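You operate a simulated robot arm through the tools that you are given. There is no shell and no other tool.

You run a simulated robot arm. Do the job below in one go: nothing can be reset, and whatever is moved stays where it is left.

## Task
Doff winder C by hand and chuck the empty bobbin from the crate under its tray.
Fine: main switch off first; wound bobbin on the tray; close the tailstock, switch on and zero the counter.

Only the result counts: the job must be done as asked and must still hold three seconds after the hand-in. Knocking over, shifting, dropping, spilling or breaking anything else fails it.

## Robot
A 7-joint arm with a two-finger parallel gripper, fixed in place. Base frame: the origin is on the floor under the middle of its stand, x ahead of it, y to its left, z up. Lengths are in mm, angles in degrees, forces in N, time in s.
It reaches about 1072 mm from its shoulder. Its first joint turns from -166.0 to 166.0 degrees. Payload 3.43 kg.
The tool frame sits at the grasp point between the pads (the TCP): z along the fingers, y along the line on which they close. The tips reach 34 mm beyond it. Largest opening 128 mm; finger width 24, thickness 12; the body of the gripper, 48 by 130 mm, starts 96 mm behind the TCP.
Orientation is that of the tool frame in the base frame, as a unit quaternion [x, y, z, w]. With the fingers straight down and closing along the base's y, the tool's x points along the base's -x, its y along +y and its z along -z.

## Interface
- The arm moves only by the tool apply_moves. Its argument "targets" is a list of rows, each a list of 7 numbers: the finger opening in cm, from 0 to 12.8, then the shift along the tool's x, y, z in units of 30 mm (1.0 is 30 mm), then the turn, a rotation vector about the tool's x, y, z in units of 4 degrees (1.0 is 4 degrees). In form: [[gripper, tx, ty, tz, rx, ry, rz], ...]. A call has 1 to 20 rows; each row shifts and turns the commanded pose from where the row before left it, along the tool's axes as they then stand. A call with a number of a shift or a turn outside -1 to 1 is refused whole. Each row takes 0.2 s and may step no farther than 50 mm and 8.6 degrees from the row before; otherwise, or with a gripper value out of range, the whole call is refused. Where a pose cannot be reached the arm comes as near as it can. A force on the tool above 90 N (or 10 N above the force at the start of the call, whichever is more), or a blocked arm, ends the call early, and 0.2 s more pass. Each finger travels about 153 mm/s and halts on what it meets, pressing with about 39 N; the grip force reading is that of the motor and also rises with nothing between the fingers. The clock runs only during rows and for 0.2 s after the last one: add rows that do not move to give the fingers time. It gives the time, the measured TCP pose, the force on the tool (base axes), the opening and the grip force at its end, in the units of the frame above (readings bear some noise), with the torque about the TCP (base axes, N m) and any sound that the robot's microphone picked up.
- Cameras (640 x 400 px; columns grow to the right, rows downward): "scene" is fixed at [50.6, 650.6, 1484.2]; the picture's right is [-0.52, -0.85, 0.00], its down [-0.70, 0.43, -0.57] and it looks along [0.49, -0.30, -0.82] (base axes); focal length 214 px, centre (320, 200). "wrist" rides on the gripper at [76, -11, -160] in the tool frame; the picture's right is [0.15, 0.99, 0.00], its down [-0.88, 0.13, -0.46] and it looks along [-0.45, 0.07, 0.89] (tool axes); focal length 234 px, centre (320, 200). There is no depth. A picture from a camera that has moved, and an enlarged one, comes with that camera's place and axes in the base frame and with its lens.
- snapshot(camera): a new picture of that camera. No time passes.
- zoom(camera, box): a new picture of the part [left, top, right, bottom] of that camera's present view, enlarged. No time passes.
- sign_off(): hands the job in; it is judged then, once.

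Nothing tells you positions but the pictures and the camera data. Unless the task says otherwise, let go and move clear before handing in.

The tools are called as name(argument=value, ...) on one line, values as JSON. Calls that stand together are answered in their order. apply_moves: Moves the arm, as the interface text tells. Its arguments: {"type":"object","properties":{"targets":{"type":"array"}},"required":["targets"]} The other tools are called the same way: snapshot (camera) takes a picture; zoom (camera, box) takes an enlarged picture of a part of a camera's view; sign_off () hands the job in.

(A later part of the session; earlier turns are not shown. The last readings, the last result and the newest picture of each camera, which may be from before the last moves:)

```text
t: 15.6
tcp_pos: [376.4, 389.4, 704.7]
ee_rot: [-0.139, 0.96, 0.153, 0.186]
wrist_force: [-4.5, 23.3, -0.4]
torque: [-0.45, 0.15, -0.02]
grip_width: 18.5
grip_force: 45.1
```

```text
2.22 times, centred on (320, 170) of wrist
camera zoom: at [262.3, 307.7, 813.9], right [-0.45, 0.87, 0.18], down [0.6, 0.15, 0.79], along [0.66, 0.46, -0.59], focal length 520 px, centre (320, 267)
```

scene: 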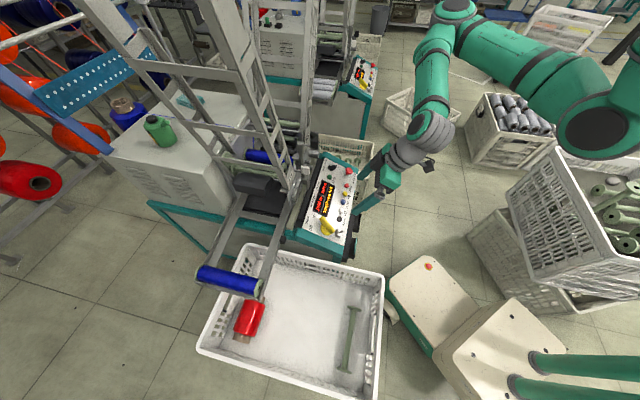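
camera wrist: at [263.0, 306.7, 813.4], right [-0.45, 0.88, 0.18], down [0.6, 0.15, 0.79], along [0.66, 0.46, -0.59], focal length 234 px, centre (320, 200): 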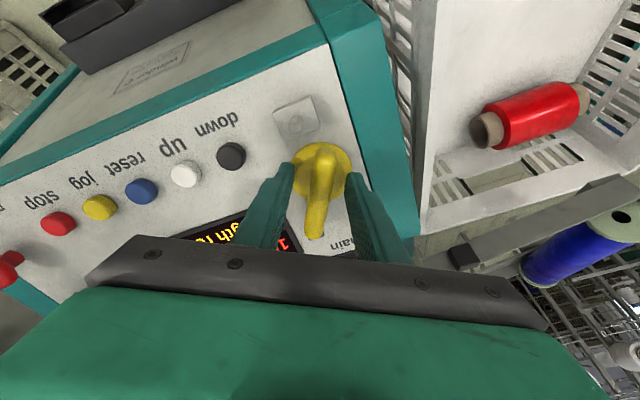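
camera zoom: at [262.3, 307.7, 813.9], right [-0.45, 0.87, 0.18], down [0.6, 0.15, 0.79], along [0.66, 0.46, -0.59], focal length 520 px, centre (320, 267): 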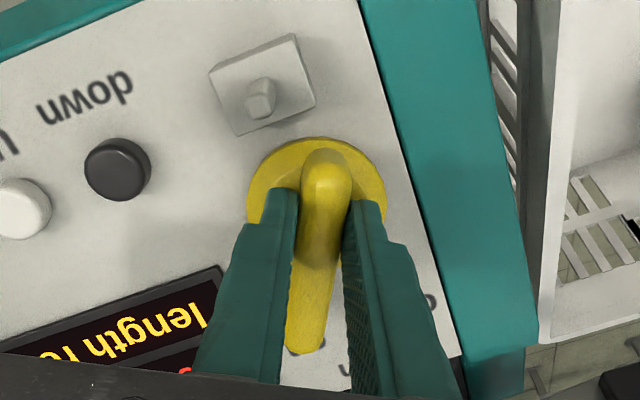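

I have the handle at 18.5 mm, with a small sideways preload. I'll relieve that and turn counter-clockwise toward "off".

apply_moves(targets=[[0, 0, 0.1, 0, 0, 0, 0], [0, 0, 0, 0, 0, 0, -1], [0, 0, 0, 0, 0, 0, -1], [0, 0, 0, 0, 0, 0, -1], [0, 0, 0, 0, 0, 0, -1], [0, 0, 0, 0, 0, 0, -1], [0, 0, 0, 0, 0, 0, -1], [0, 0, 0, 0, 0, 0, -1], [0, 0, 0, 0, 0, 0, -1]])

snapshot(camera="wrist")

zoom(camera="scene", box=[290, 160, 370, 260])

```text
t: 17.6
tcp_pos: [377.9, 388.5, 705.1]
ee_rot: [-0.397, 0.886, 0.091, 0.221]
wrist_force: [4.1, -36.5, -1.0]
torque: [-1.75, -0.32, -0.76]
grip_width: 18.0
grip_force: 45.2
```

```text
taken
camera wrist: at [290.7, 276.3, 811.7], right [-0.82, 0.56, -0.08], down [0.27, 0.52, 0.81], along [0.5, 0.64, -0.58], focal length 234 px, centre (320, 200)
```

wrist: 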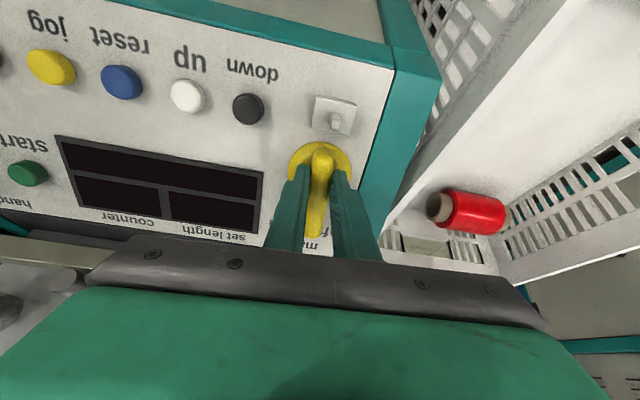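

```text
4.00 times, centred on (330, 210) of scene
camera zoom: at [50.6, 650.6, 1484.2], right [-0.52, -0.85, 0.0], down [-0.7, 0.43, -0.57], along [0.49, -0.3, -0.82], focal length 858 px, centre (280, 160)
```

zoom: 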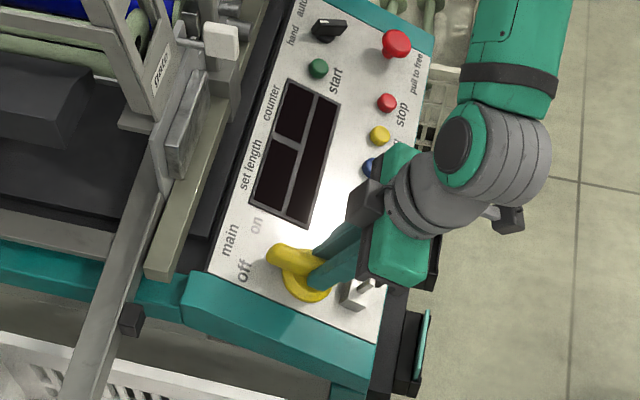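

The displays went dark halfway through the turn. I'll ease the side load and continue to the full "off" position.

apply_moves(targets=[[0, 0.08, -0.1, 0, 0, 0, -1], [0, 0, 0, 0, 0, 0, -1], [0, 0, 0, 0, 0, 0, -1], [0, 0, 0, 0, 0, 0, -1], [0, 0, 0, 0, 0, 0, -1], [0, 0, 0, 0, 0, 0, -1], [0, 0, 0, 0, 0, 0, -1]])

snapshot(camera="wrist")

zoom(camera="scene", box=[290, 160, 370, 260])

```text
t: 19.2
tcp_pos: [379.5, 388.3, 706.1]
ee_rot: [-0.6, 0.763, 0.037, 0.238]
wrist_force: [21.6, -9.0, 3.5]
torque: [0.46, 0.83, -1.03]
grip_width: 18.4
grip_force: 45.6
```

```text
taken
camera wrist: at [325.7, 261.4, 818.3], right [-0.95, 0.14, -0.29], down [-0.12, 0.67, 0.73], along [0.3, 0.73, -0.62], focal length 234 px, centre (320, 200)
```

wrist: 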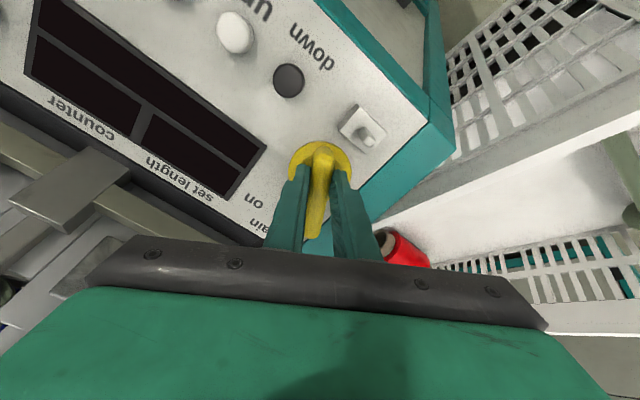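

```text
4.00 times, centred on (330, 210) of scene
camera zoom: at [50.6, 650.6, 1484.2], right [-0.52, -0.85, 0.0], down [-0.7, 0.43, -0.57], along [0.49, -0.3, -0.82], focal length 858 px, centre (280, 160)
```

zoom: 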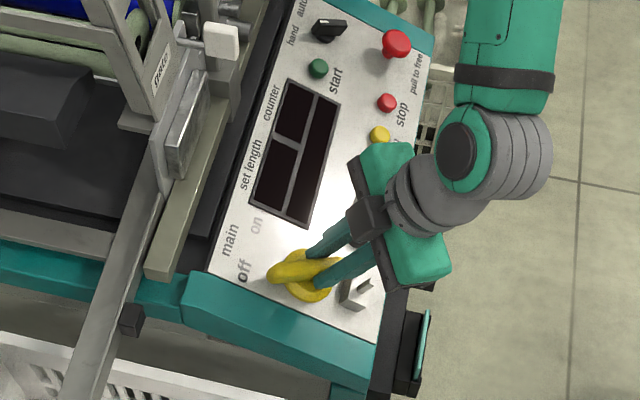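

The handle now points at "off". I'll test whether it has reached its stop with a small extra turn.

apply_moves(targets=[[0, 0, 0, 0, 0, 0, -1], [0, 0, 0, 0, 0, 0, -0.5], [0, 0, 0, 0, 0, 0, 0]])

zoom(camera="scene", box=[310, 200, 360, 250])

```text
t: 20.0
tcp_pos: [378.8, 387.1, 705.7]
ee_rot: [-0.639, 0.73, 0.025, 0.239]
wrist_force: [24.0, -9.9, 4.3]
torque: [0.17, 0.74, -0.97]
grip_width: 21.0
grip_force: 44.7
```

```text
8.00 times, centred on (335, 225) of scene
camera zoom: at [50.6, 650.6, 1484.2], right [-0.52, -0.85, 0.0], down [-0.7, 0.43, -0.57], along [0.49, -0.3, -0.82], focal length 1716 px, centre (200, 0)
```

zoom: 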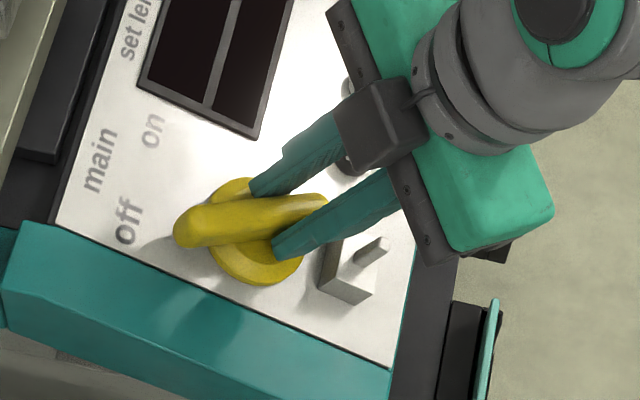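

The handle has stopped, since the grip only spread from 18.4 to 21 mm, so the main switch is off. I'll open a little and retreat straight back.

apply_moves(targets=[[3.2, 0, 0, 0, 0, 0, 0.5], [3.2, 0, 0, 0, 0, 0, 0], [3.2, 0, 0, -0.6, 0, 0, 0], [3.2, 0, 0, -1, 0, 0, 0], [3.2, 0, 0, -1, 0, 0, 0], [3.2, 0, 0, -1, 0, 0, 0], [3.2, 0, 0, -1, 0, 0, 0]])

snapshot(camera="wrist")

zoom(camera="scene", box=[290, 160, 370, 260])

```text
t: 21.6
tcp_pos: [335.1, 337.2, 827.3]
ee_rot: [-0.625, 0.742, 0.029, 0.239]
wrist_force: [-0.4, -0.6, -0.8]
torque: [0.03, 0.03, 0.03]
grip_width: 32.1
grip_force: 0.0
```

```text
taken
camera wrist: at [288.0, 212.1, 941.9], right [-0.95, 0.08, -0.31], down [-0.18, 0.68, 0.71], along [0.27, 0.73, -0.63], focal length 234 px, centre (320, 200)
```

wrist: 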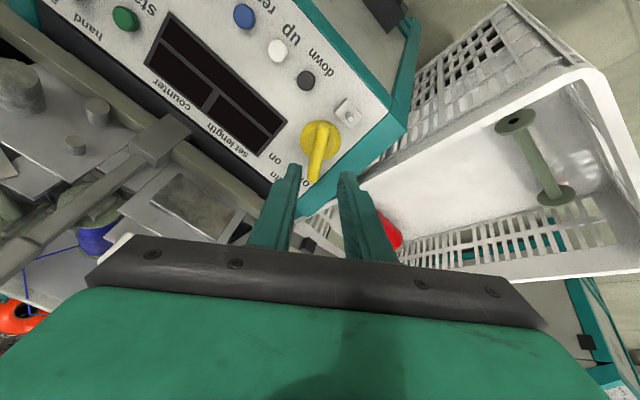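

```text
4.00 times, centred on (330, 210) of scene
camera zoom: at [50.6, 650.6, 1484.2], right [-0.52, -0.85, 0.0], down [-0.7, 0.43, -0.57], along [0.49, -0.3, -0.82], focal length 858 px, centre (280, 160)
```

zoom: 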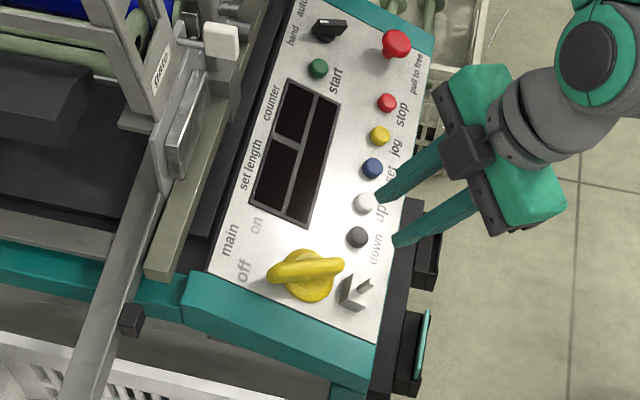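

The main switch is off and the displays are dark. I'm now looking at the tailstock from this angle.

zoom(camera="wrist", box=[0, 90, 220, 300])

zoom(camera="wrist", box=[460, 90, 640, 290])

```text
1.90 times, centred on (110, 195) of wrist
camera zoom: at [288.0, 212.1, 941.9], right [-0.95, 0.08, -0.31], down [-0.18, 0.68, 0.71], along [0.27, 0.73, -0.63], focal length 446 px, centre (720, 210)
```

zoom: 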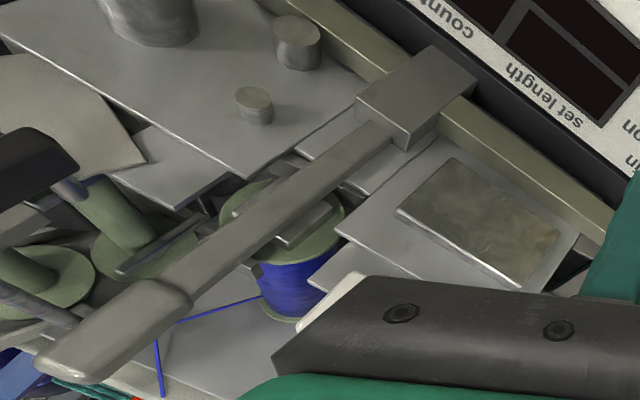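

```text
2.00 times, centred on (550, 190) of wrist
camera zoom: at [288.0, 212.1, 941.9], right [-0.95, 0.08, -0.31], down [-0.18, 0.68, 0.71], along [0.27, 0.73, -0.63], focal length 468 px, centre (-140, 220)
```

zoom: 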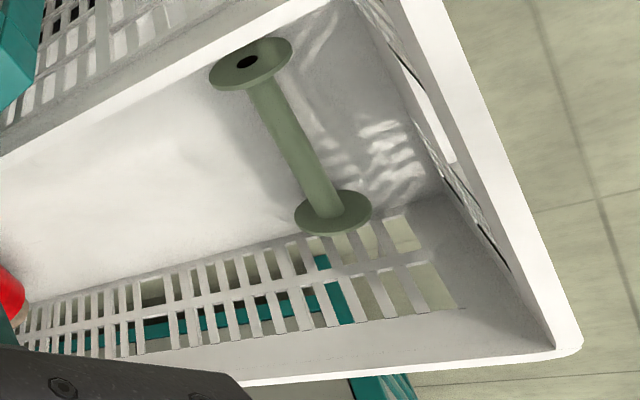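

The tailstock is a lever arm hinged on a block at the rail, with a grip at its top near (610, 382, 955). I'll square the tool to the machine again and move to a pre-grasp in front of the lever head.

apply_moves(targets=[[7, 0, 0, 0, 0, 0, 1], [7, 0, 0, 0, 0, 0, 1], [7, 0, 0, 0, 0, 0, 1], [7, 0, 0, 0, 0, 0, 1], [7, 0, 0, 0, 0, 0, 1], [7, 0, 0, 0, 0, 0, 1], [7, 0, 0, 0, 0, 0, 1], [7, 0, 0, 0, 0, 0, 1], [7, 0, 0, 0, 0, 0, 0.5], [7, -0.825, -0.554, -0.403, 0, 0, 0], [7, -0.825, -0.554, -0.403, 0, 0, 0], [7, -0.825, -0.554, -0.403, 0, 0, 0], [7, -0.825, -0.554, -0.403, 0, 0, 0], [7, -0.825, -0.554, -0.403, 0, 0, 0], [7, -0.825, -0.554, -0.403, 0, 0, 0], [7, -0.825, -0.554, -0.403, 0, 0, 0], [7, -0.825, -0.554, -0.403, 0, 0, 0]])

snapshot(camera="wrist")

zoom(camera="scene", box=[220, 100, 400, 220])

```text
t: 25.2
tcp_pos: [521.1, 342.9, 1004.6]
ee_rot: [-0.382, 0.892, 0.099, 0.219]
wrist_force: [-0.9, 0.0, -1.0]
torque: [-0.01, 0.04, -0.04]
grip_width: 70.1
grip_force: 0.1
```

```text
taken
camera wrist: at [432.1, 231.7, 1110.3], right [-0.81, 0.59, -0.06], down [0.3, 0.5, 0.81], along [0.51, 0.64, -0.58], focal length 234 px, centre (320, 200)
```

wrist: 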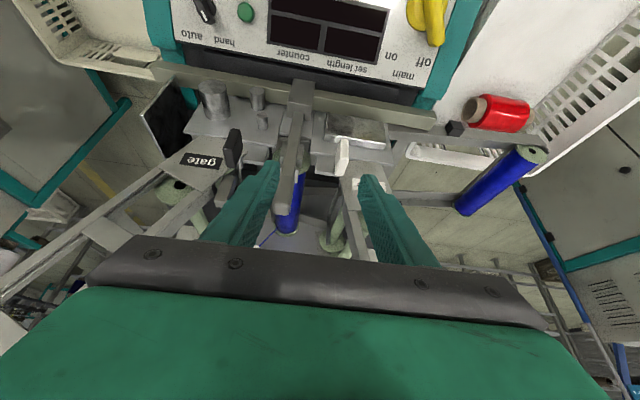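

```text
3.33 times, centred on (310, 160) of scene
camera zoom: at [50.6, 650.6, 1484.2], right [-0.52, -0.85, 0.0], down [-0.7, 0.43, -0.57], along [0.49, -0.3, -0.82], focal length 715 px, centre (353, 333)
```

zoom: 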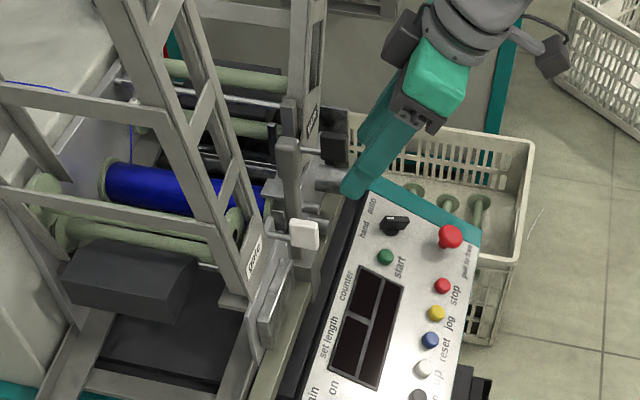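

I'm now in front of the tailstock. I'm zooming in on the lever and the bobbin's ends.

zoom(camera="wrist", box=[220, 60, 380, 260])

zoom(camera="scene", box=[280, 130, 330, 190])

zoom(camera="wrist", box=[250, 110, 350, 180])

```text
2.00 times, centred on (300, 160) of wrist
camera zoom: at [432.1, 231.7, 1110.3], right [-0.81, 0.59, -0.06], down [0.3, 0.5, 0.81], along [0.51, 0.64, -0.58], focal length 468 px, centre (360, 280)
```

zoom: 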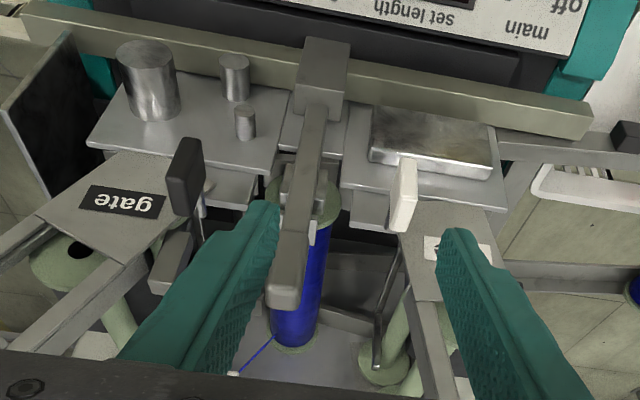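

```text
6.67 times, centred on (305, 160) of scene
camera zoom: at [50.6, 650.6, 1484.2], right [-0.52, -0.85, 0.0], down [-0.7, 0.43, -0.57], along [0.49, -0.3, -0.82], focal length 1430 px, centre (420, 467)
```

zoom: 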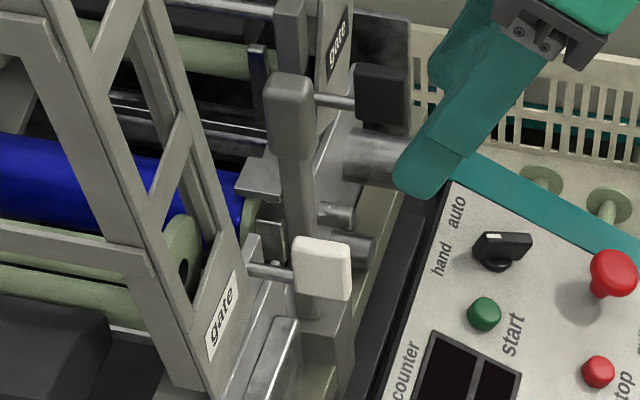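

```text
5.71 times, centred on (300, 145) of wrist
camera zoom: at [432.1, 231.7, 1110.3], right [-0.81, 0.59, -0.06], down [0.3, 0.5, 0.81], along [0.51, 0.64, -0.58], focal length 1338 px, centre (434, 514)
```

zoom: 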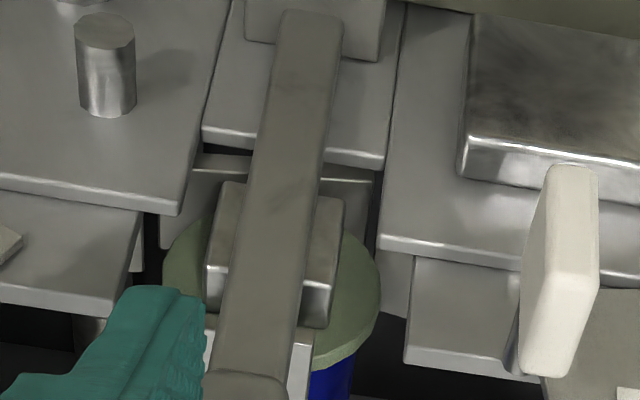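

The lever grip is about 22 mm wide, centred near (611, 387, 935). The gate knobs sit about 67 mm to either side, so a 5.5 cm opening fits between them. I'll line up with it and move in.

apply_moves(targets=[[5.5, -0.84, -0.575, 0, 0, 0, 0], [5.5, -0.84, -0.575, 0, 0, 0, 0], [5.5, 0, 0, 0.8, 0, 0, 0], [5.5, 0, 0, 0.7, 0, 0, 0], [5.5, 0, 0, 0, 0, 0, 0]])

snapshot(camera="wrist")

zoom(camera="scene", box=[270, 110, 350, 190])

```text
t: 26.4
tcp_pos: [591.5, 365.2, 987.5]
ee_rot: [-0.383, 0.892, 0.097, 0.22]
wrist_force: [-0.3, -0.2, -0.1]
torque: [0.02, 0.0, 0.08]
grip_width: 55.0
grip_force: 0.1
```

```text
taken
camera wrist: at [502.7, 255.0, 1093.4], right [-0.81, 0.59, -0.06], down [0.3, 0.5, 0.81], along [0.51, 0.64, -0.58], focal length 234 px, centre (320, 200)
```

wrist: 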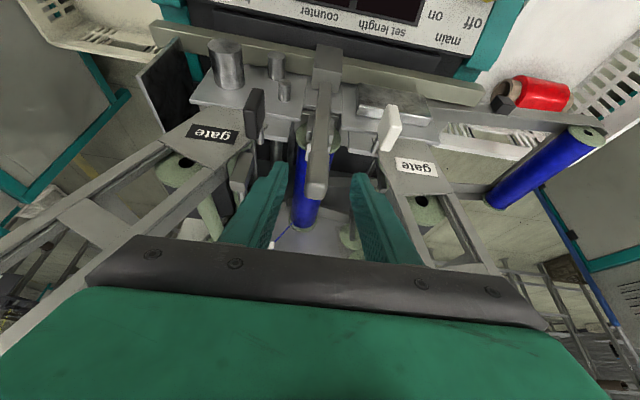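

```text
5.00 times, centred on (310, 150) of scene
camera zoom: at [50.6, 650.6, 1484.2], right [-0.52, -0.85, 0.0], down [-0.7, 0.43, -0.57], along [0.49, -0.3, -0.82], focal length 1072 px, centre (370, 450)
```

zoom: 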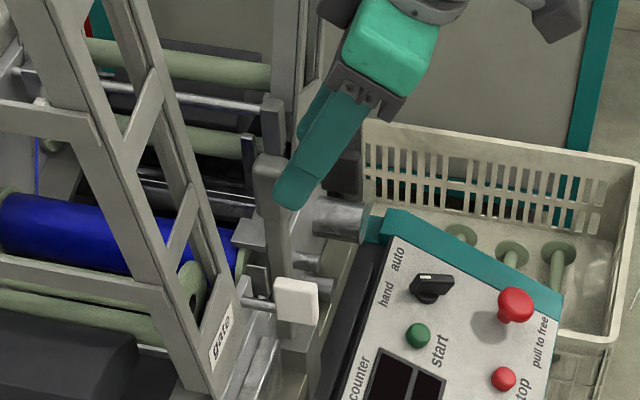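

The lever is centred between the fingers. I'll advance 58 mm and close on the grip.

apply_moves(targets=[[5.5, 0, 0, 0.7, 0, 0, 0], [5.5, 0, 0, 0.7, 0, 0, 0], [5.5, 0, 0, 0.5, 0, 0, 0], [5.5, 0, 0, 0, 0, 0, 0]])

snapshot(camera="wrist")

zoom(camera="scene", box=[270, 110, 350, 190])

```text
t: 27.4
tcp_pos: [610.2, 385.4, 936.2]
ee_rot: [-0.382, 0.892, 0.098, 0.219]
wrist_force: [0.2, -0.3, 0.2]
torque: [0.03, 0.04, 0.07]
grip_width: 55.1
grip_force: 0.1
```

```text
taken
camera wrist: at [520.4, 274.3, 1042.7], right [-0.81, 0.59, -0.06], down [0.3, 0.5, 0.81], along [0.51, 0.64, -0.58], focal length 234 px, centre (320, 200)
```

wrist: 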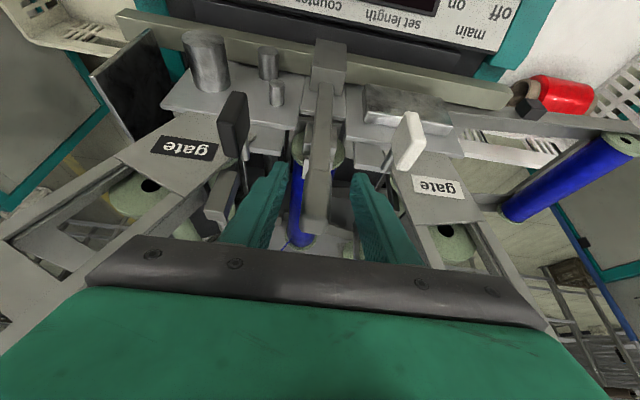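

```text
5.00 times, centred on (310, 150) of scene
camera zoom: at [50.6, 650.6, 1484.2], right [-0.52, -0.85, 0.0], down [-0.7, 0.43, -0.57], along [0.49, -0.3, -0.82], focal length 1072 px, centre (370, 450)
```

zoom: 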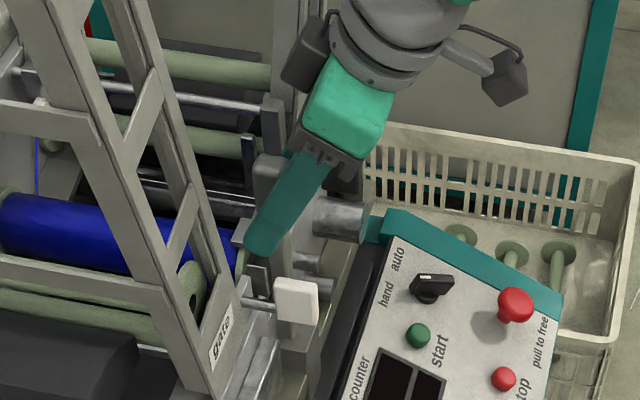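

The fingers straddle the lever grip with no contact. I'm closing on it.

apply_moves(targets=[[0, 0, 0, 0, 0, 0, 0], [0, 0, 0, 0, 0, 0, 0], [0, 0, 0, 0, 0, 0, 0]])

zoom(camera="wrist", box=[220, 60, 400, 260])

```text
t: 28.2
tcp_pos: [610.4, 383.8, 936.6]
ee_rot: [-0.381, 0.893, 0.096, 0.22]
wrist_force: [17.6, -10.9, -0.8]
torque: [-1.23, -1.55, -1.32]
grip_width: 22.2
grip_force: 45.0
```

```text
2.00 times, centred on (310, 160) of wrist
camera zoom: at [521.2, 273.3, 1042.9], right [-0.81, 0.59, -0.06], down [0.3, 0.5, 0.81], along [0.51, 0.64, -0.58], focal length 468 px, centre (340, 280)
```

zoom: 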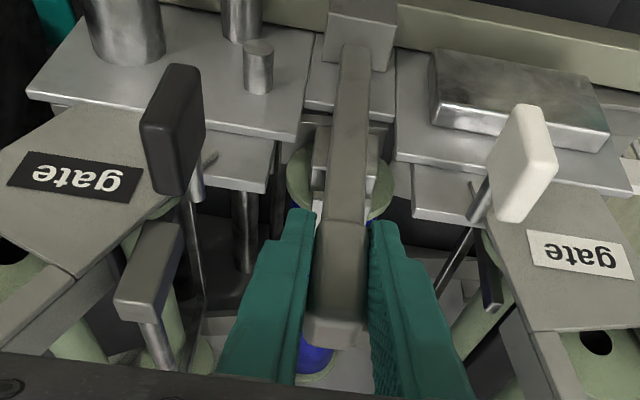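

I have the lever at 22 mm. I'll relieve the side load and pull gently toward the operator to see which way it moves.

apply_moves(targets=[[0, 0, -0.08, 0, 0, 0, 0], [0, 0.147, 0, -0.078, 0, 0, 0], [0, 0.147, 0, -0.078, 0, 0, 0], [0, 0, 0, 0, 0, 0, 0]])

zoom(camera="wrist", box=[220, 60, 400, 260])

```text
t: 29.2
tcp_pos: [603.1, 377.2, 937.1]
ee_rot: [-0.382, 0.893, 0.098, 0.219]
wrist_force: [19.0, -1.0, -2.6]
torque: [-0.28, -2.45, -1.23]
grip_width: 22.6
grip_force: 45.4
```

```text
2.00 times, centred on (310, 160) of wrist
camera zoom: at [515.2, 266.1, 1043.1], right [-0.81, 0.59, -0.06], down [0.3, 0.5, 0.81], along [0.51, 0.64, -0.58], focal length 468 px, centre (340, 280)
```

zoom: 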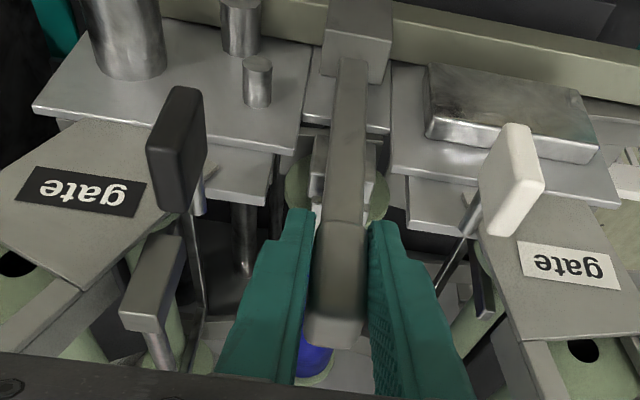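

The lever swings outward with about 12 N resistance. I'll keep pulling along its arc in small steps and watch the bobbin.

apply_moves(targets=[[0, 0.294, 0, -0.14, 0, 0, 0], [0, 0.3, 0, -0.13, 0, 0, 0], [0, 0, 0, 0, 0, 0, 0]])

zoom(camera="wrist", box=[220, 60, 400, 260])

zoom(camera="scene", box=[230, 110, 350, 210])

```text
t: 30.0
tcp_pos: [588.9, 363.7, 937.8]
ee_rot: [-0.383, 0.892, 0.098, 0.219]
wrist_force: [13.5, 2.7, -1.8]
torque: [-0.52, -2.29, -1.21]
grip_width: 22.2
grip_force: 45.5
```

```text
2.00 times, centred on (310, 160) of wrist
camera zoom: at [501.3, 252.0, 1042.0], right [-0.81, 0.59, -0.06], down [0.3, 0.5, 0.81], along [0.51, 0.64, -0.58], focal length 468 px, centre (340, 280)
```

zoom: 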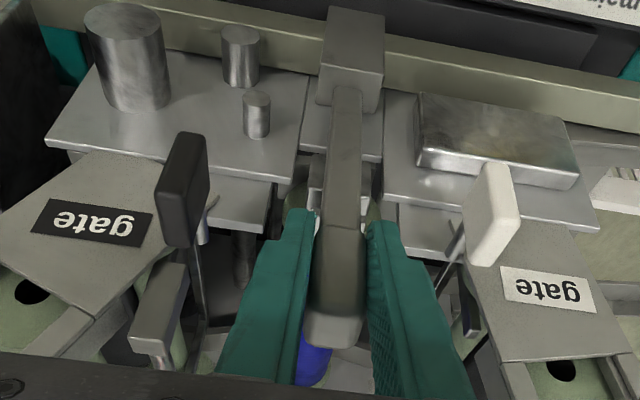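

```text
4.00 times, centred on (290, 160) of scene
camera zoom: at [50.6, 650.6, 1484.2], right [-0.52, -0.85, 0.0], down [-0.7, 0.43, -0.57], along [0.49, -0.3, -0.82], focal length 858 px, centre (440, 360)
```

zoom: 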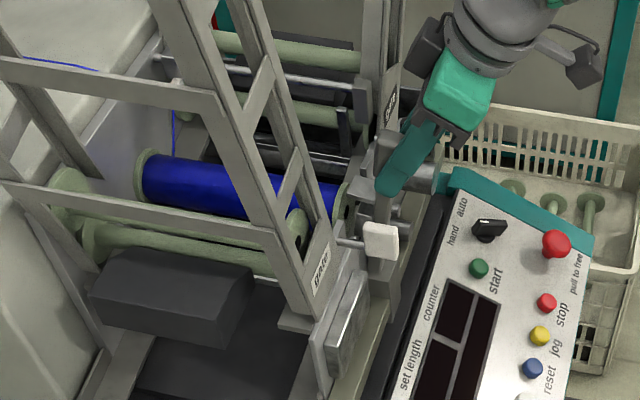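

The lever swings out smoothly and the bobbin stays put on the headstock. I'll continue along the arc.

apply_moves(targets=[[0, 0.48, 0, -0.164, 0, 0, 0], [0, 0.493, 0, -0.138, 0, 0, 0], [0, 0.512, 0, -0.103, 0, 0, 0], [0, 0, 0, 0, 0, 0, 0]])

zoom(camera="wrist", box=[220, 60, 400, 260])

zoom(camera="scene", box=[230, 110, 350, 210])

```text
t: 31.0
tcp_pos: [557.2, 330.4, 924.8]
ee_rot: [-0.383, 0.892, 0.098, 0.219]
wrist_force: [4.0, 8.7, -7.0]
torque: [-0.46, -2.26, -1.08]
grip_width: 22.6
grip_force: 45.2
```

```text
2.00 times, centred on (310, 160) of wrist
camera zoom: at [469.1, 219.8, 1031.5], right [-0.81, 0.59, -0.06], down [0.3, 0.5, 0.81], along [0.51, 0.64, -0.58], focal length 468 px, centre (340, 280)
```

zoom: 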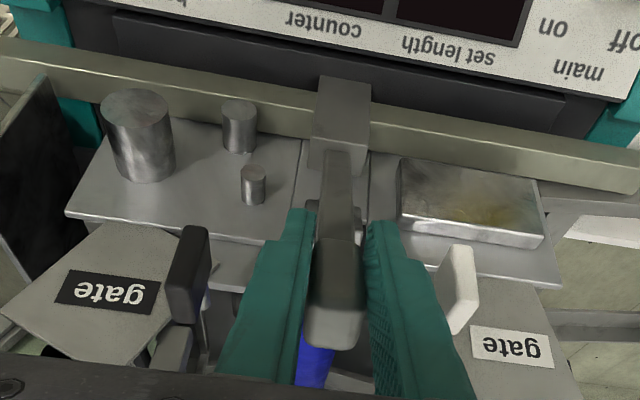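

```text
4.00 times, centred on (290, 160) of scene
camera zoom: at [50.6, 650.6, 1484.2], right [-0.52, -0.85, 0.0], down [-0.7, 0.43, -0.57], along [0.49, -0.3, -0.82], focal length 858 px, centre (440, 360)
```

zoom: 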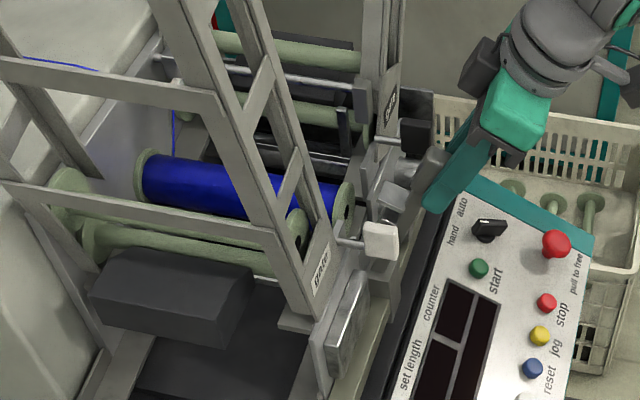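

The lever is out about 18° and the bobbin still sits securely. I'll keep opening.

apply_moves(targets=[[0, 0.526, 0, -0.076, 0, 0, 0], [0, 0.549, 0, -0.032, 0, 0, 0], [0, 0.52, 0, 0.01, 0, 0, 0], [0, 0.5, 0, 0.06, 0, 0, 0], [0, 0, 0, 0, 0, 0, 0]])

zoom(camera="wrist", box=[220, 60, 400, 260])

zoom(camera="scene", box=[230, 110, 350, 210])

```text
t: 32.2
tcp_pos: [519.4, 287.7, 897.4]
ee_rot: [-0.381, 0.893, 0.096, 0.218]
wrist_force: [-0.4, -0.2, -0.4]
torque: [-0.03, 0.0, 0.02]
grip_width: 0.1
grip_force: 33.2
```

```text
2.00 times, centred on (310, 160) of wrist
camera zoom: at [431.2, 177.9, 1003.6], right [-0.81, 0.59, -0.06], down [0.3, 0.5, 0.81], along [0.51, 0.64, -0.58], focal length 468 px, centre (340, 280)
```

zoom: 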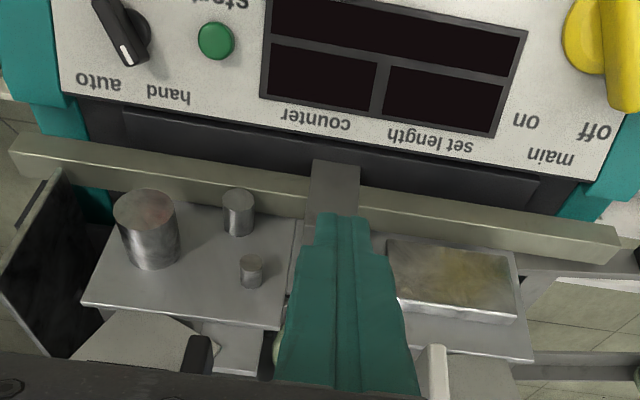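

```text
4.00 times, centred on (290, 160) of scene
camera zoom: at [50.6, 650.6, 1484.2], right [-0.52, -0.85, 0.0], down [-0.7, 0.43, -0.57], along [0.49, -0.3, -0.82], focal length 858 px, centre (440, 360)
```

zoom: 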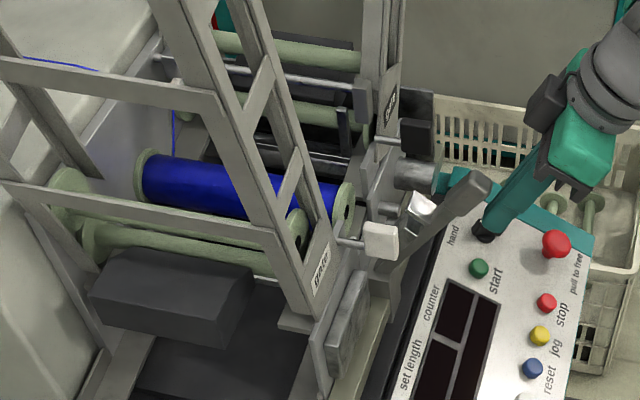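

The tailstock is open at roughly 40° and stays there on its own. Next I'll rise, straighten the tool, and look down between the two magazines at the wound bobbin.

apply_moves(targets=[[2, -0.514, 0, -0.967, 0, 0, 0], [4, -0.514, 0, -0.967, 0, 0, 0], [8, -0.514, 0, -0.967, 0, 0, 0], [12, -0.514, 0, -0.967, 0, 0, 0], [12, -0.514, 0, -0.967, 0, 0, 0], [12, -0.514, 0, -0.967, 0, 0, 0], [12, -0.514, 0, -0.967, 0, 0, 0], [12, 0, 0, 0, 0, 1, 0], [12, 0, 0, 0, 0, 1, 0], [12, 0, 0, 0, 0, 1, 0], [12, 0, 0, 0, 0, 1, 0], [12, 0, 0, 0, 0, 1, 0], [12, 0, 0, 0, 0, 1, 0], [12, 0, 0, 0, 0, 0.95, 0]])

snapshot(camera="wrist")

zoom(camera="scene", box=[200, 40, 400, 200])

```text
t: 35.2
tcp_pos: [520.3, 289.0, 1126.8]
ee_rot: [-0.396, 0.918, 0.003, -0.002]
wrist_force: [-0.1, 0.4, -0.5]
torque: [0.03, 0.03, 0.0]
grip_width: 120.0
grip_force: 0.1
```

```text
taken
camera wrist: at [478.3, 225.9, 1287.2], right [-0.82, 0.57, 0.01], down [0.51, 0.73, 0.46], along [0.26, 0.38, -0.89], focal length 234 px, centre (320, 200)
```

wrist: 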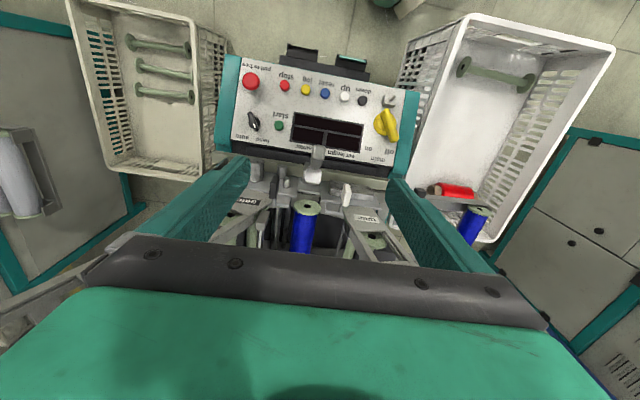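

```text
2.50 times, centred on (300, 120) of scene
camera zoom: at [50.6, 650.6, 1484.2], right [-0.52, -0.85, 0.0], down [-0.7, 0.43, -0.57], along [0.49, -0.3, -0.82], focal length 536 px, centre (370, 400)
```

zoom: 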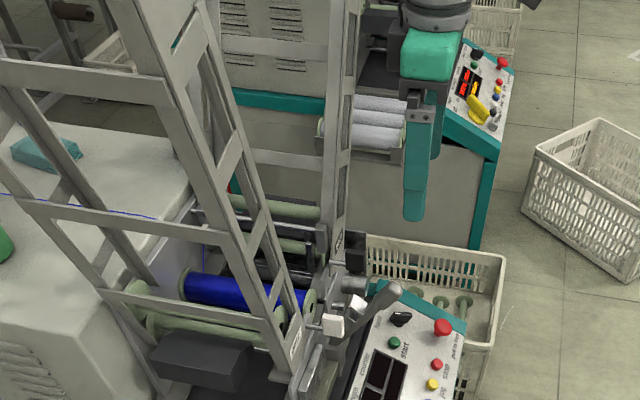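

I have a view down between the magazines, with the lever clear of the bobbin. I'll move over the bobbin and look straight down.

apply_moves(targets=[[10, -1, 0, 0, 0, 0, 0], [8, -1, 0, 0, 0, 0, 0], [8, -1, 0, 0, 0, 0, 0], [8, -1, 0, 0, 0, 0, 0], [8, -1, 0, 0, 0, 0, 0], [8, -1, 0, 0, 0, 0, 0]])

snapshot(camera="wrist")

zoom(camera="wrist", box=[220, 60, 420, 260])

zoom(camera="scene", box=[200, 40, 400, 200])

```text
t: 36.6
tcp_pos: [645.7, 418.5, 1127.5]
ee_rot: [-0.394, 0.919, 0.004, -0.001]
wrist_force: [0.0, -0.9, 0.5]
torque: [0.07, 0.03, 0.01]
grip_width: 80.1
grip_force: 0.1
```

```text
taken
camera wrist: at [602.9, 356.4, 1287.8], right [-0.82, 0.57, 0.01], down [0.51, 0.73, 0.46], along [0.26, 0.38, -0.89], focal length 234 px, centre (320, 200)
```

wrist: 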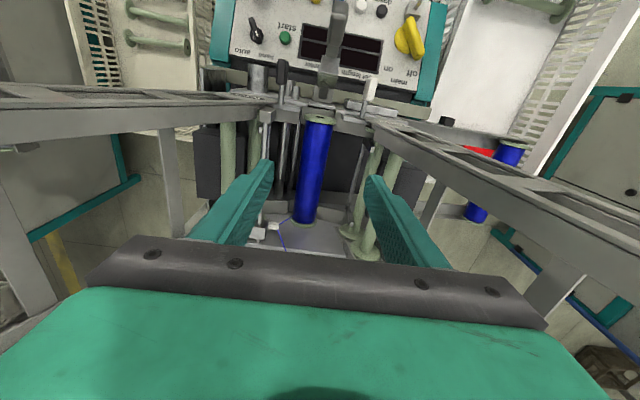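

```text
2.00 times, centred on (320, 160) of wrist
camera zoom: at [602.9, 356.4, 1287.8], right [-0.82, 0.57, 0.01], down [0.51, 0.73, 0.46], along [0.26, 0.38, -0.89], focal length 468 px, centre (320, 280)
```

zoom: 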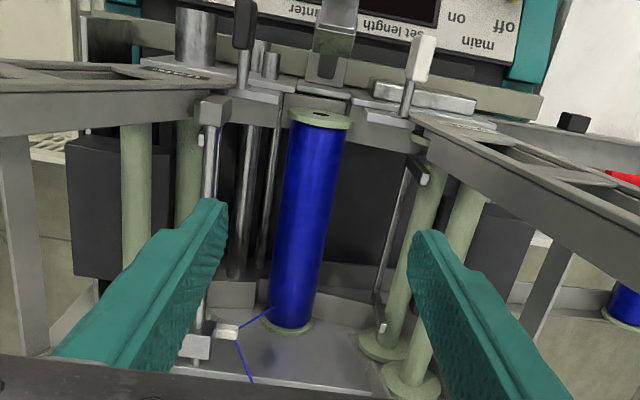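

```text
2.50 times, centred on (300, 120) of scene
camera zoom: at [50.6, 650.6, 1484.2], right [-0.52, -0.85, 0.0], down [-0.7, 0.43, -0.57], along [0.49, -0.3, -0.82], focal length 536 px, centre (370, 400)
```

zoom: 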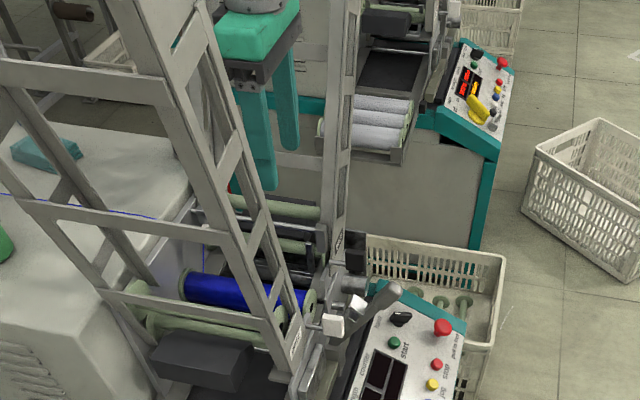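

This is a good view of the bobbin between the traverse rod and the magazine. I'm zooming in at both ends to pin down the axis height.

zoom(camera="scene", box=[260, 130, 340, 190])

zoom(camera="wrist", box=[270, 90, 370, 190])

zoom(camera="wrist", box=[260, 180, 380, 260])

zoom(camera="scene", box=[230, 130, 290, 190])

```text
6.67 times, centred on (300, 160) of scene
camera zoom: at [50.6, 650.6, 1484.2], right [-0.52, -0.85, 0.0], down [-0.7, 0.43, -0.57], along [0.49, -0.3, -0.82], focal length 1430 px, centre (453, 467)
```

zoom: 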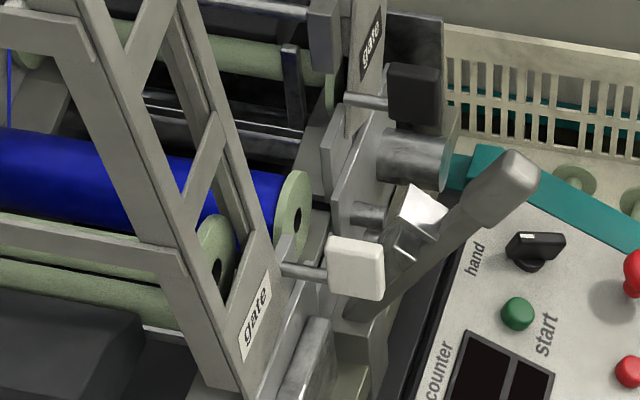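

```text
4.00 times, centred on (320, 140) of wrist
camera zoom: at [602.9, 356.4, 1287.8], right [-0.82, 0.57, 0.01], down [0.51, 0.73, 0.46], along [0.26, 0.38, -0.89], focal length 937 px, centre (320, 440)
```

zoom: 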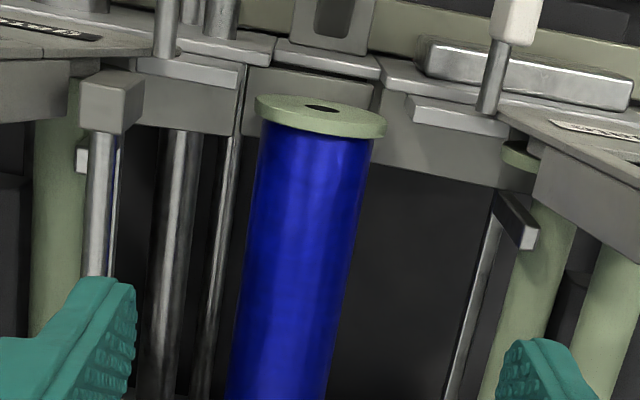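

```text
5.00 times, centred on (320, 220) of wrist
camera zoom: at [602.9, 356.4, 1287.8], right [-0.82, 0.57, 0.01], down [0.51, 0.73, 0.46], along [0.26, 0.38, -0.89], focal length 1171 px, centre (320, 100)
```

zoom: 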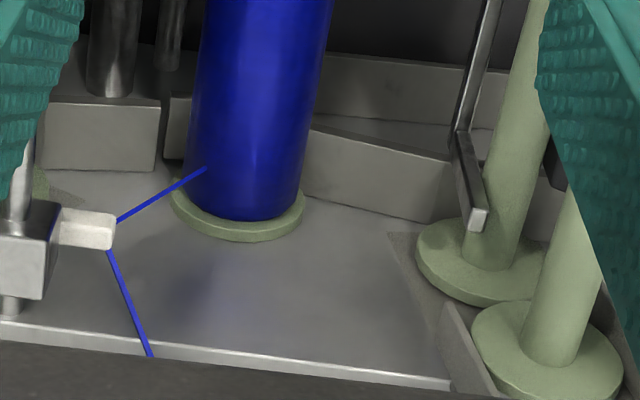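

```text
6.67 times, centred on (260, 160) of scene
camera zoom: at [50.6, 650.6, 1484.2], right [-0.52, -0.85, 0.0], down [-0.7, 0.43, -0.57], along [0.49, -0.3, -0.82], focal length 1430 px, centre (720, 467)
```

zoom: 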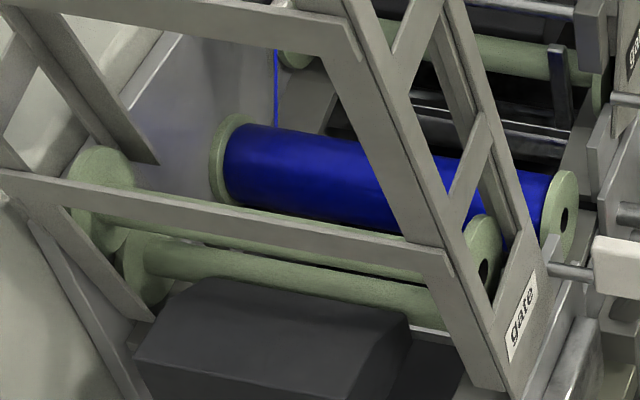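

The bobbin axis runs from about (632, 406) to (789, 563) at z≈857, roughly 222 mm long with 56 mm flanges. I'll move over its middle and come down part of the way.

apply_moves(targets=[[7.6, -1, 0, 0, 0, 0, 0.25], [7.6, -1, -0.05, 0, 0, 0, 0], [7.6, -1.0, 0, 0, 0, 0, 0], [7.6, -0.08, 0, 1, 0, 0, 0], [7.6, 0, 0, 1, 0, 0, 0], [7.6, 0, 0, 1, 0, 0, 0], [7.6, 0, 0, 1, 0, 0, 0], [7.6, 0, 0, 1, 0, 0, 0], [7.6, 0, 0, 0.6, 0, 0, 0], [7.6, 0, 0, 0, 0, 0, 0]])

snapshot(camera="wrist")

zoom(camera="scene", box=[200, 60, 380, 200])

```text
t: 38.8
tcp_pos: [703.2, 477.0, 959.6]
ee_rot: [-0.387, 0.922, 0.004, 0.0]
wrist_force: [0.0, 0.5, -0.5]
torque: [0.0, 0.0, -0.01]
grip_width: 75.8
grip_force: 0.0
out of reach, approached as far as the arm can: row 3
```

```text
taken
camera wrist: at [658.4, 415.6, 1119.2], right [-0.81, 0.59, 0.01], down [0.53, 0.72, 0.46], along [0.26, 0.37, -0.89], focal length 234 px, centre (320, 200)
```

wrist: 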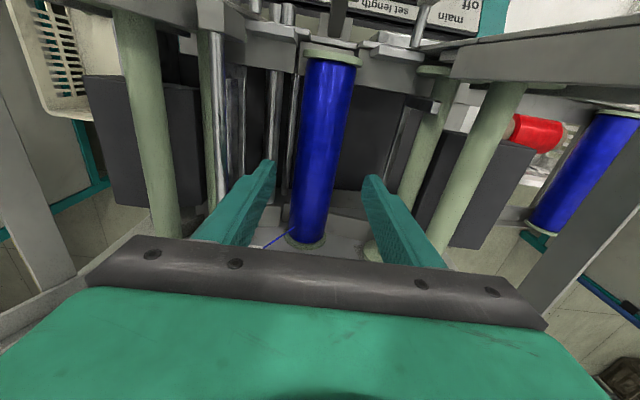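

```text
2.86 times, centred on (290, 130) of scene
camera zoom: at [50.6, 650.6, 1484.2], right [-0.52, -0.85, 0.0], down [-0.7, 0.43, -0.57], along [0.49, -0.3, -0.82], focal length 613 px, centre (406, 400)
```

zoom: 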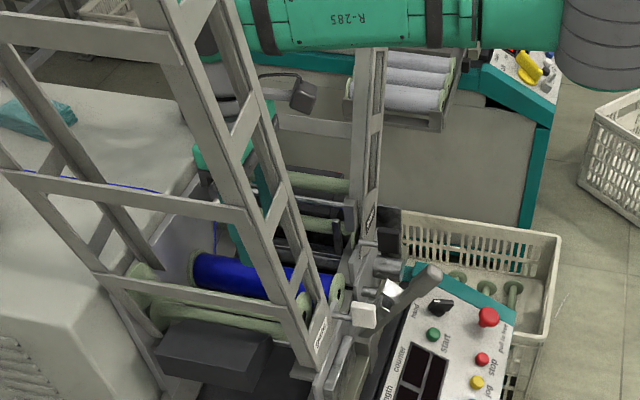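

The bobbin is centred between the fingers. I'll descend the rest of the way, correcting a 10 mm shortfall along the axis.

apply_moves(targets=[[7.6, -0.15, 0, 0.8, 0, 0, 0], [7.6, -0.15, 0, 0.8, 0, 0, 0], [7.6, 0, 0, 0.8, 0, 0, 0], [7.6, 0, 0, 0.6, 0, 0, 0], [7.6, 0, 0, 0.3, 0, 0, 0], [7.6, 0, 0, 0, 0, 0, 0]])

snapshot(camera="wrist")

zoom(camera="scene", box=[200, 60, 380, 200])

```text
t: 40.2
tcp_pos: [708.0, 477.4, 882.6]
ee_rot: [-0.386, 0.923, 0.003, -0.001]
wrist_force: [0.2, -0.9, 0.0]
torque: [-0.04, 0.01, -0.03]
grip_width: 76.3
grip_force: 0.0
out of reach, approached as far as the arm can: row 3, 4
```

```text
taken
camera wrist: at [663.5, 414.4, 1041.9], right [-0.81, 0.59, 0.01], down [0.53, 0.72, 0.46], along [0.27, 0.37, -0.89], focal length 234 px, centre (320, 200)
```

wrist: 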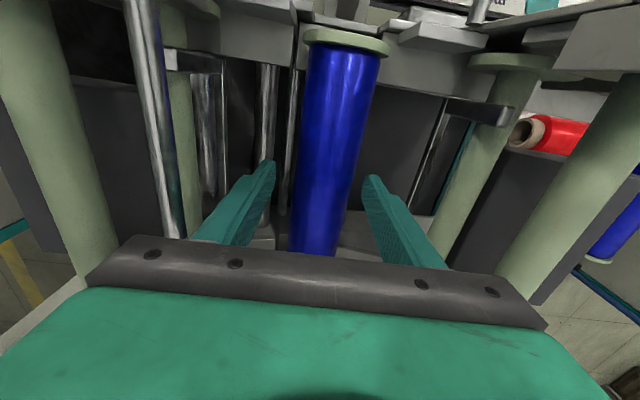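

```text
2.86 times, centred on (290, 130) of scene
camera zoom: at [50.6, 650.6, 1484.2], right [-0.52, -0.85, 0.0], down [-0.7, 0.43, -0.57], along [0.49, -0.3, -0.82], focal length 613 px, centre (406, 400)
```

zoom: 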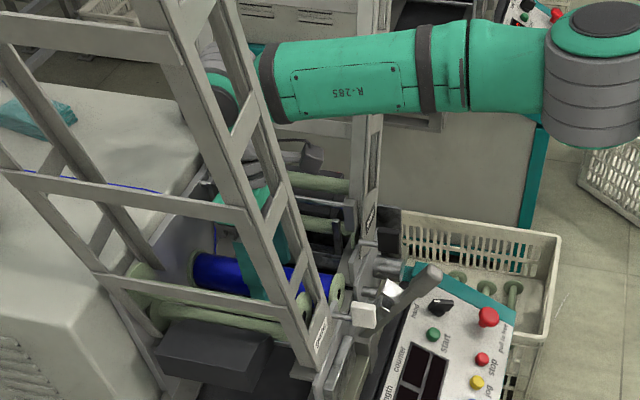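

The vertical pose is at the reach limit at z=883. I'll tilt the fingers about 16° outward, which brings the wrist closer, and then lower the rest of the way.

apply_moves(targets=[[7.6, 0, 0, 0, 0, -1, 0], [7.6, 0, 0, 0, 0, -1, 0], [7.6, 0, 0, 0, 0, -1, 0], [7.6, 0, 0, 0, 0, -1, 0], [7.6, 0, 0.07, 0.4, 0, 0, 0], [7.6, 0, 0, 0.4, 0, 0, 0], [7.6, 0, 0, 0, 0, 0, 0]])

snapshot(camera="wrist")

zoom(camera="scene", box=[200, 60, 380, 200])

```text
t: 41.8
tcp_pos: [710.8, 483.9, 859.6]
ee_rot: [-0.382, 0.913, 0.057, 0.127]
wrist_force: [0.4, 0.4, -0.3]
torque: [0.0, 0.0, -0.01]
grip_width: 76.1
grip_force: 0.1
```

```text
taken
camera wrist: at [638.4, 391.8, 991.8], right [-0.8, 0.59, -0.03], down [0.42, 0.6, 0.68], along [0.42, 0.53, -0.73], focal length 234 px, centre (320, 200)
```

wrist: 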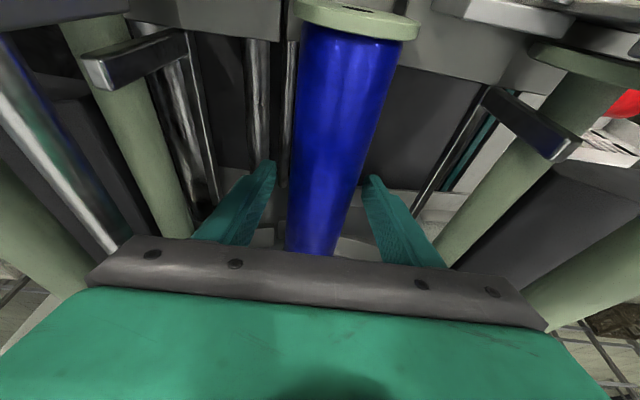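

```text
2.86 times, centred on (290, 130) of scene
camera zoom: at [50.6, 650.6, 1484.2], right [-0.52, -0.85, 0.0], down [-0.7, 0.43, -0.57], along [0.49, -0.3, -0.82], focal length 613 px, centre (406, 400)
```

zoom: 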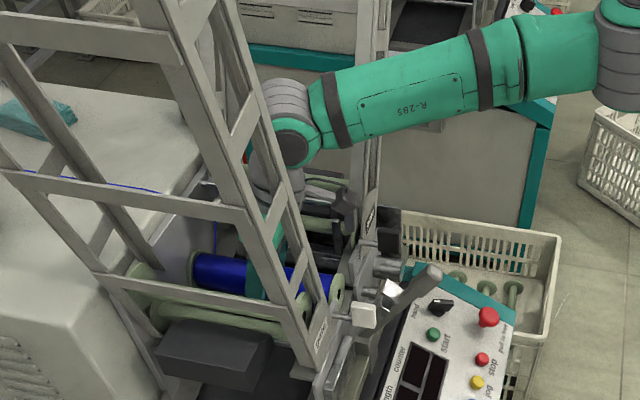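

The TCP is at the bobbin's centre with clearance on both sides. I'm closing on the bobbin.

apply_moves(targets=[[0, 0, 0, 0, 0, 0, 0], [0, 0, 0, 0, 0, 0, 0], [0, 0, 0, 0, 0, 0, 0]])

snapshot(camera="wrist")

```text
t: 42.6
tcp_pos: [712.0, 483.8, 858.9]
ee_rot: [-0.383, 0.913, 0.057, 0.127]
wrist_force: [-1.4, -0.5, 0.8]
torque: [-0.14, 0.15, -0.32]
grip_width: 53.2
grip_force: 39.6
```

```text
taken
camera wrist: at [638.3, 391.7, 991.9], right [-0.8, 0.59, -0.03], down [0.42, 0.6, 0.68], along [0.42, 0.53, -0.73], focal length 234 px, centre (320, 200)
```

wrist: 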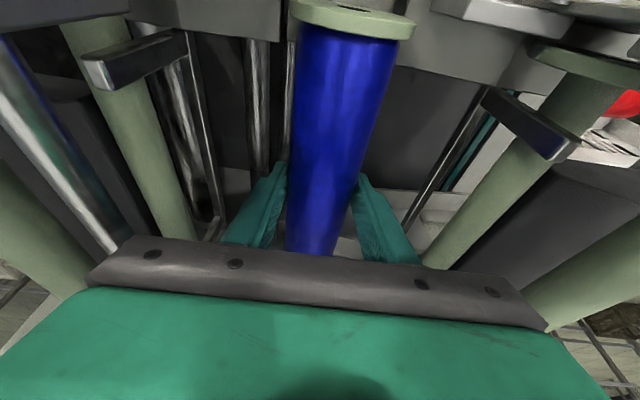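

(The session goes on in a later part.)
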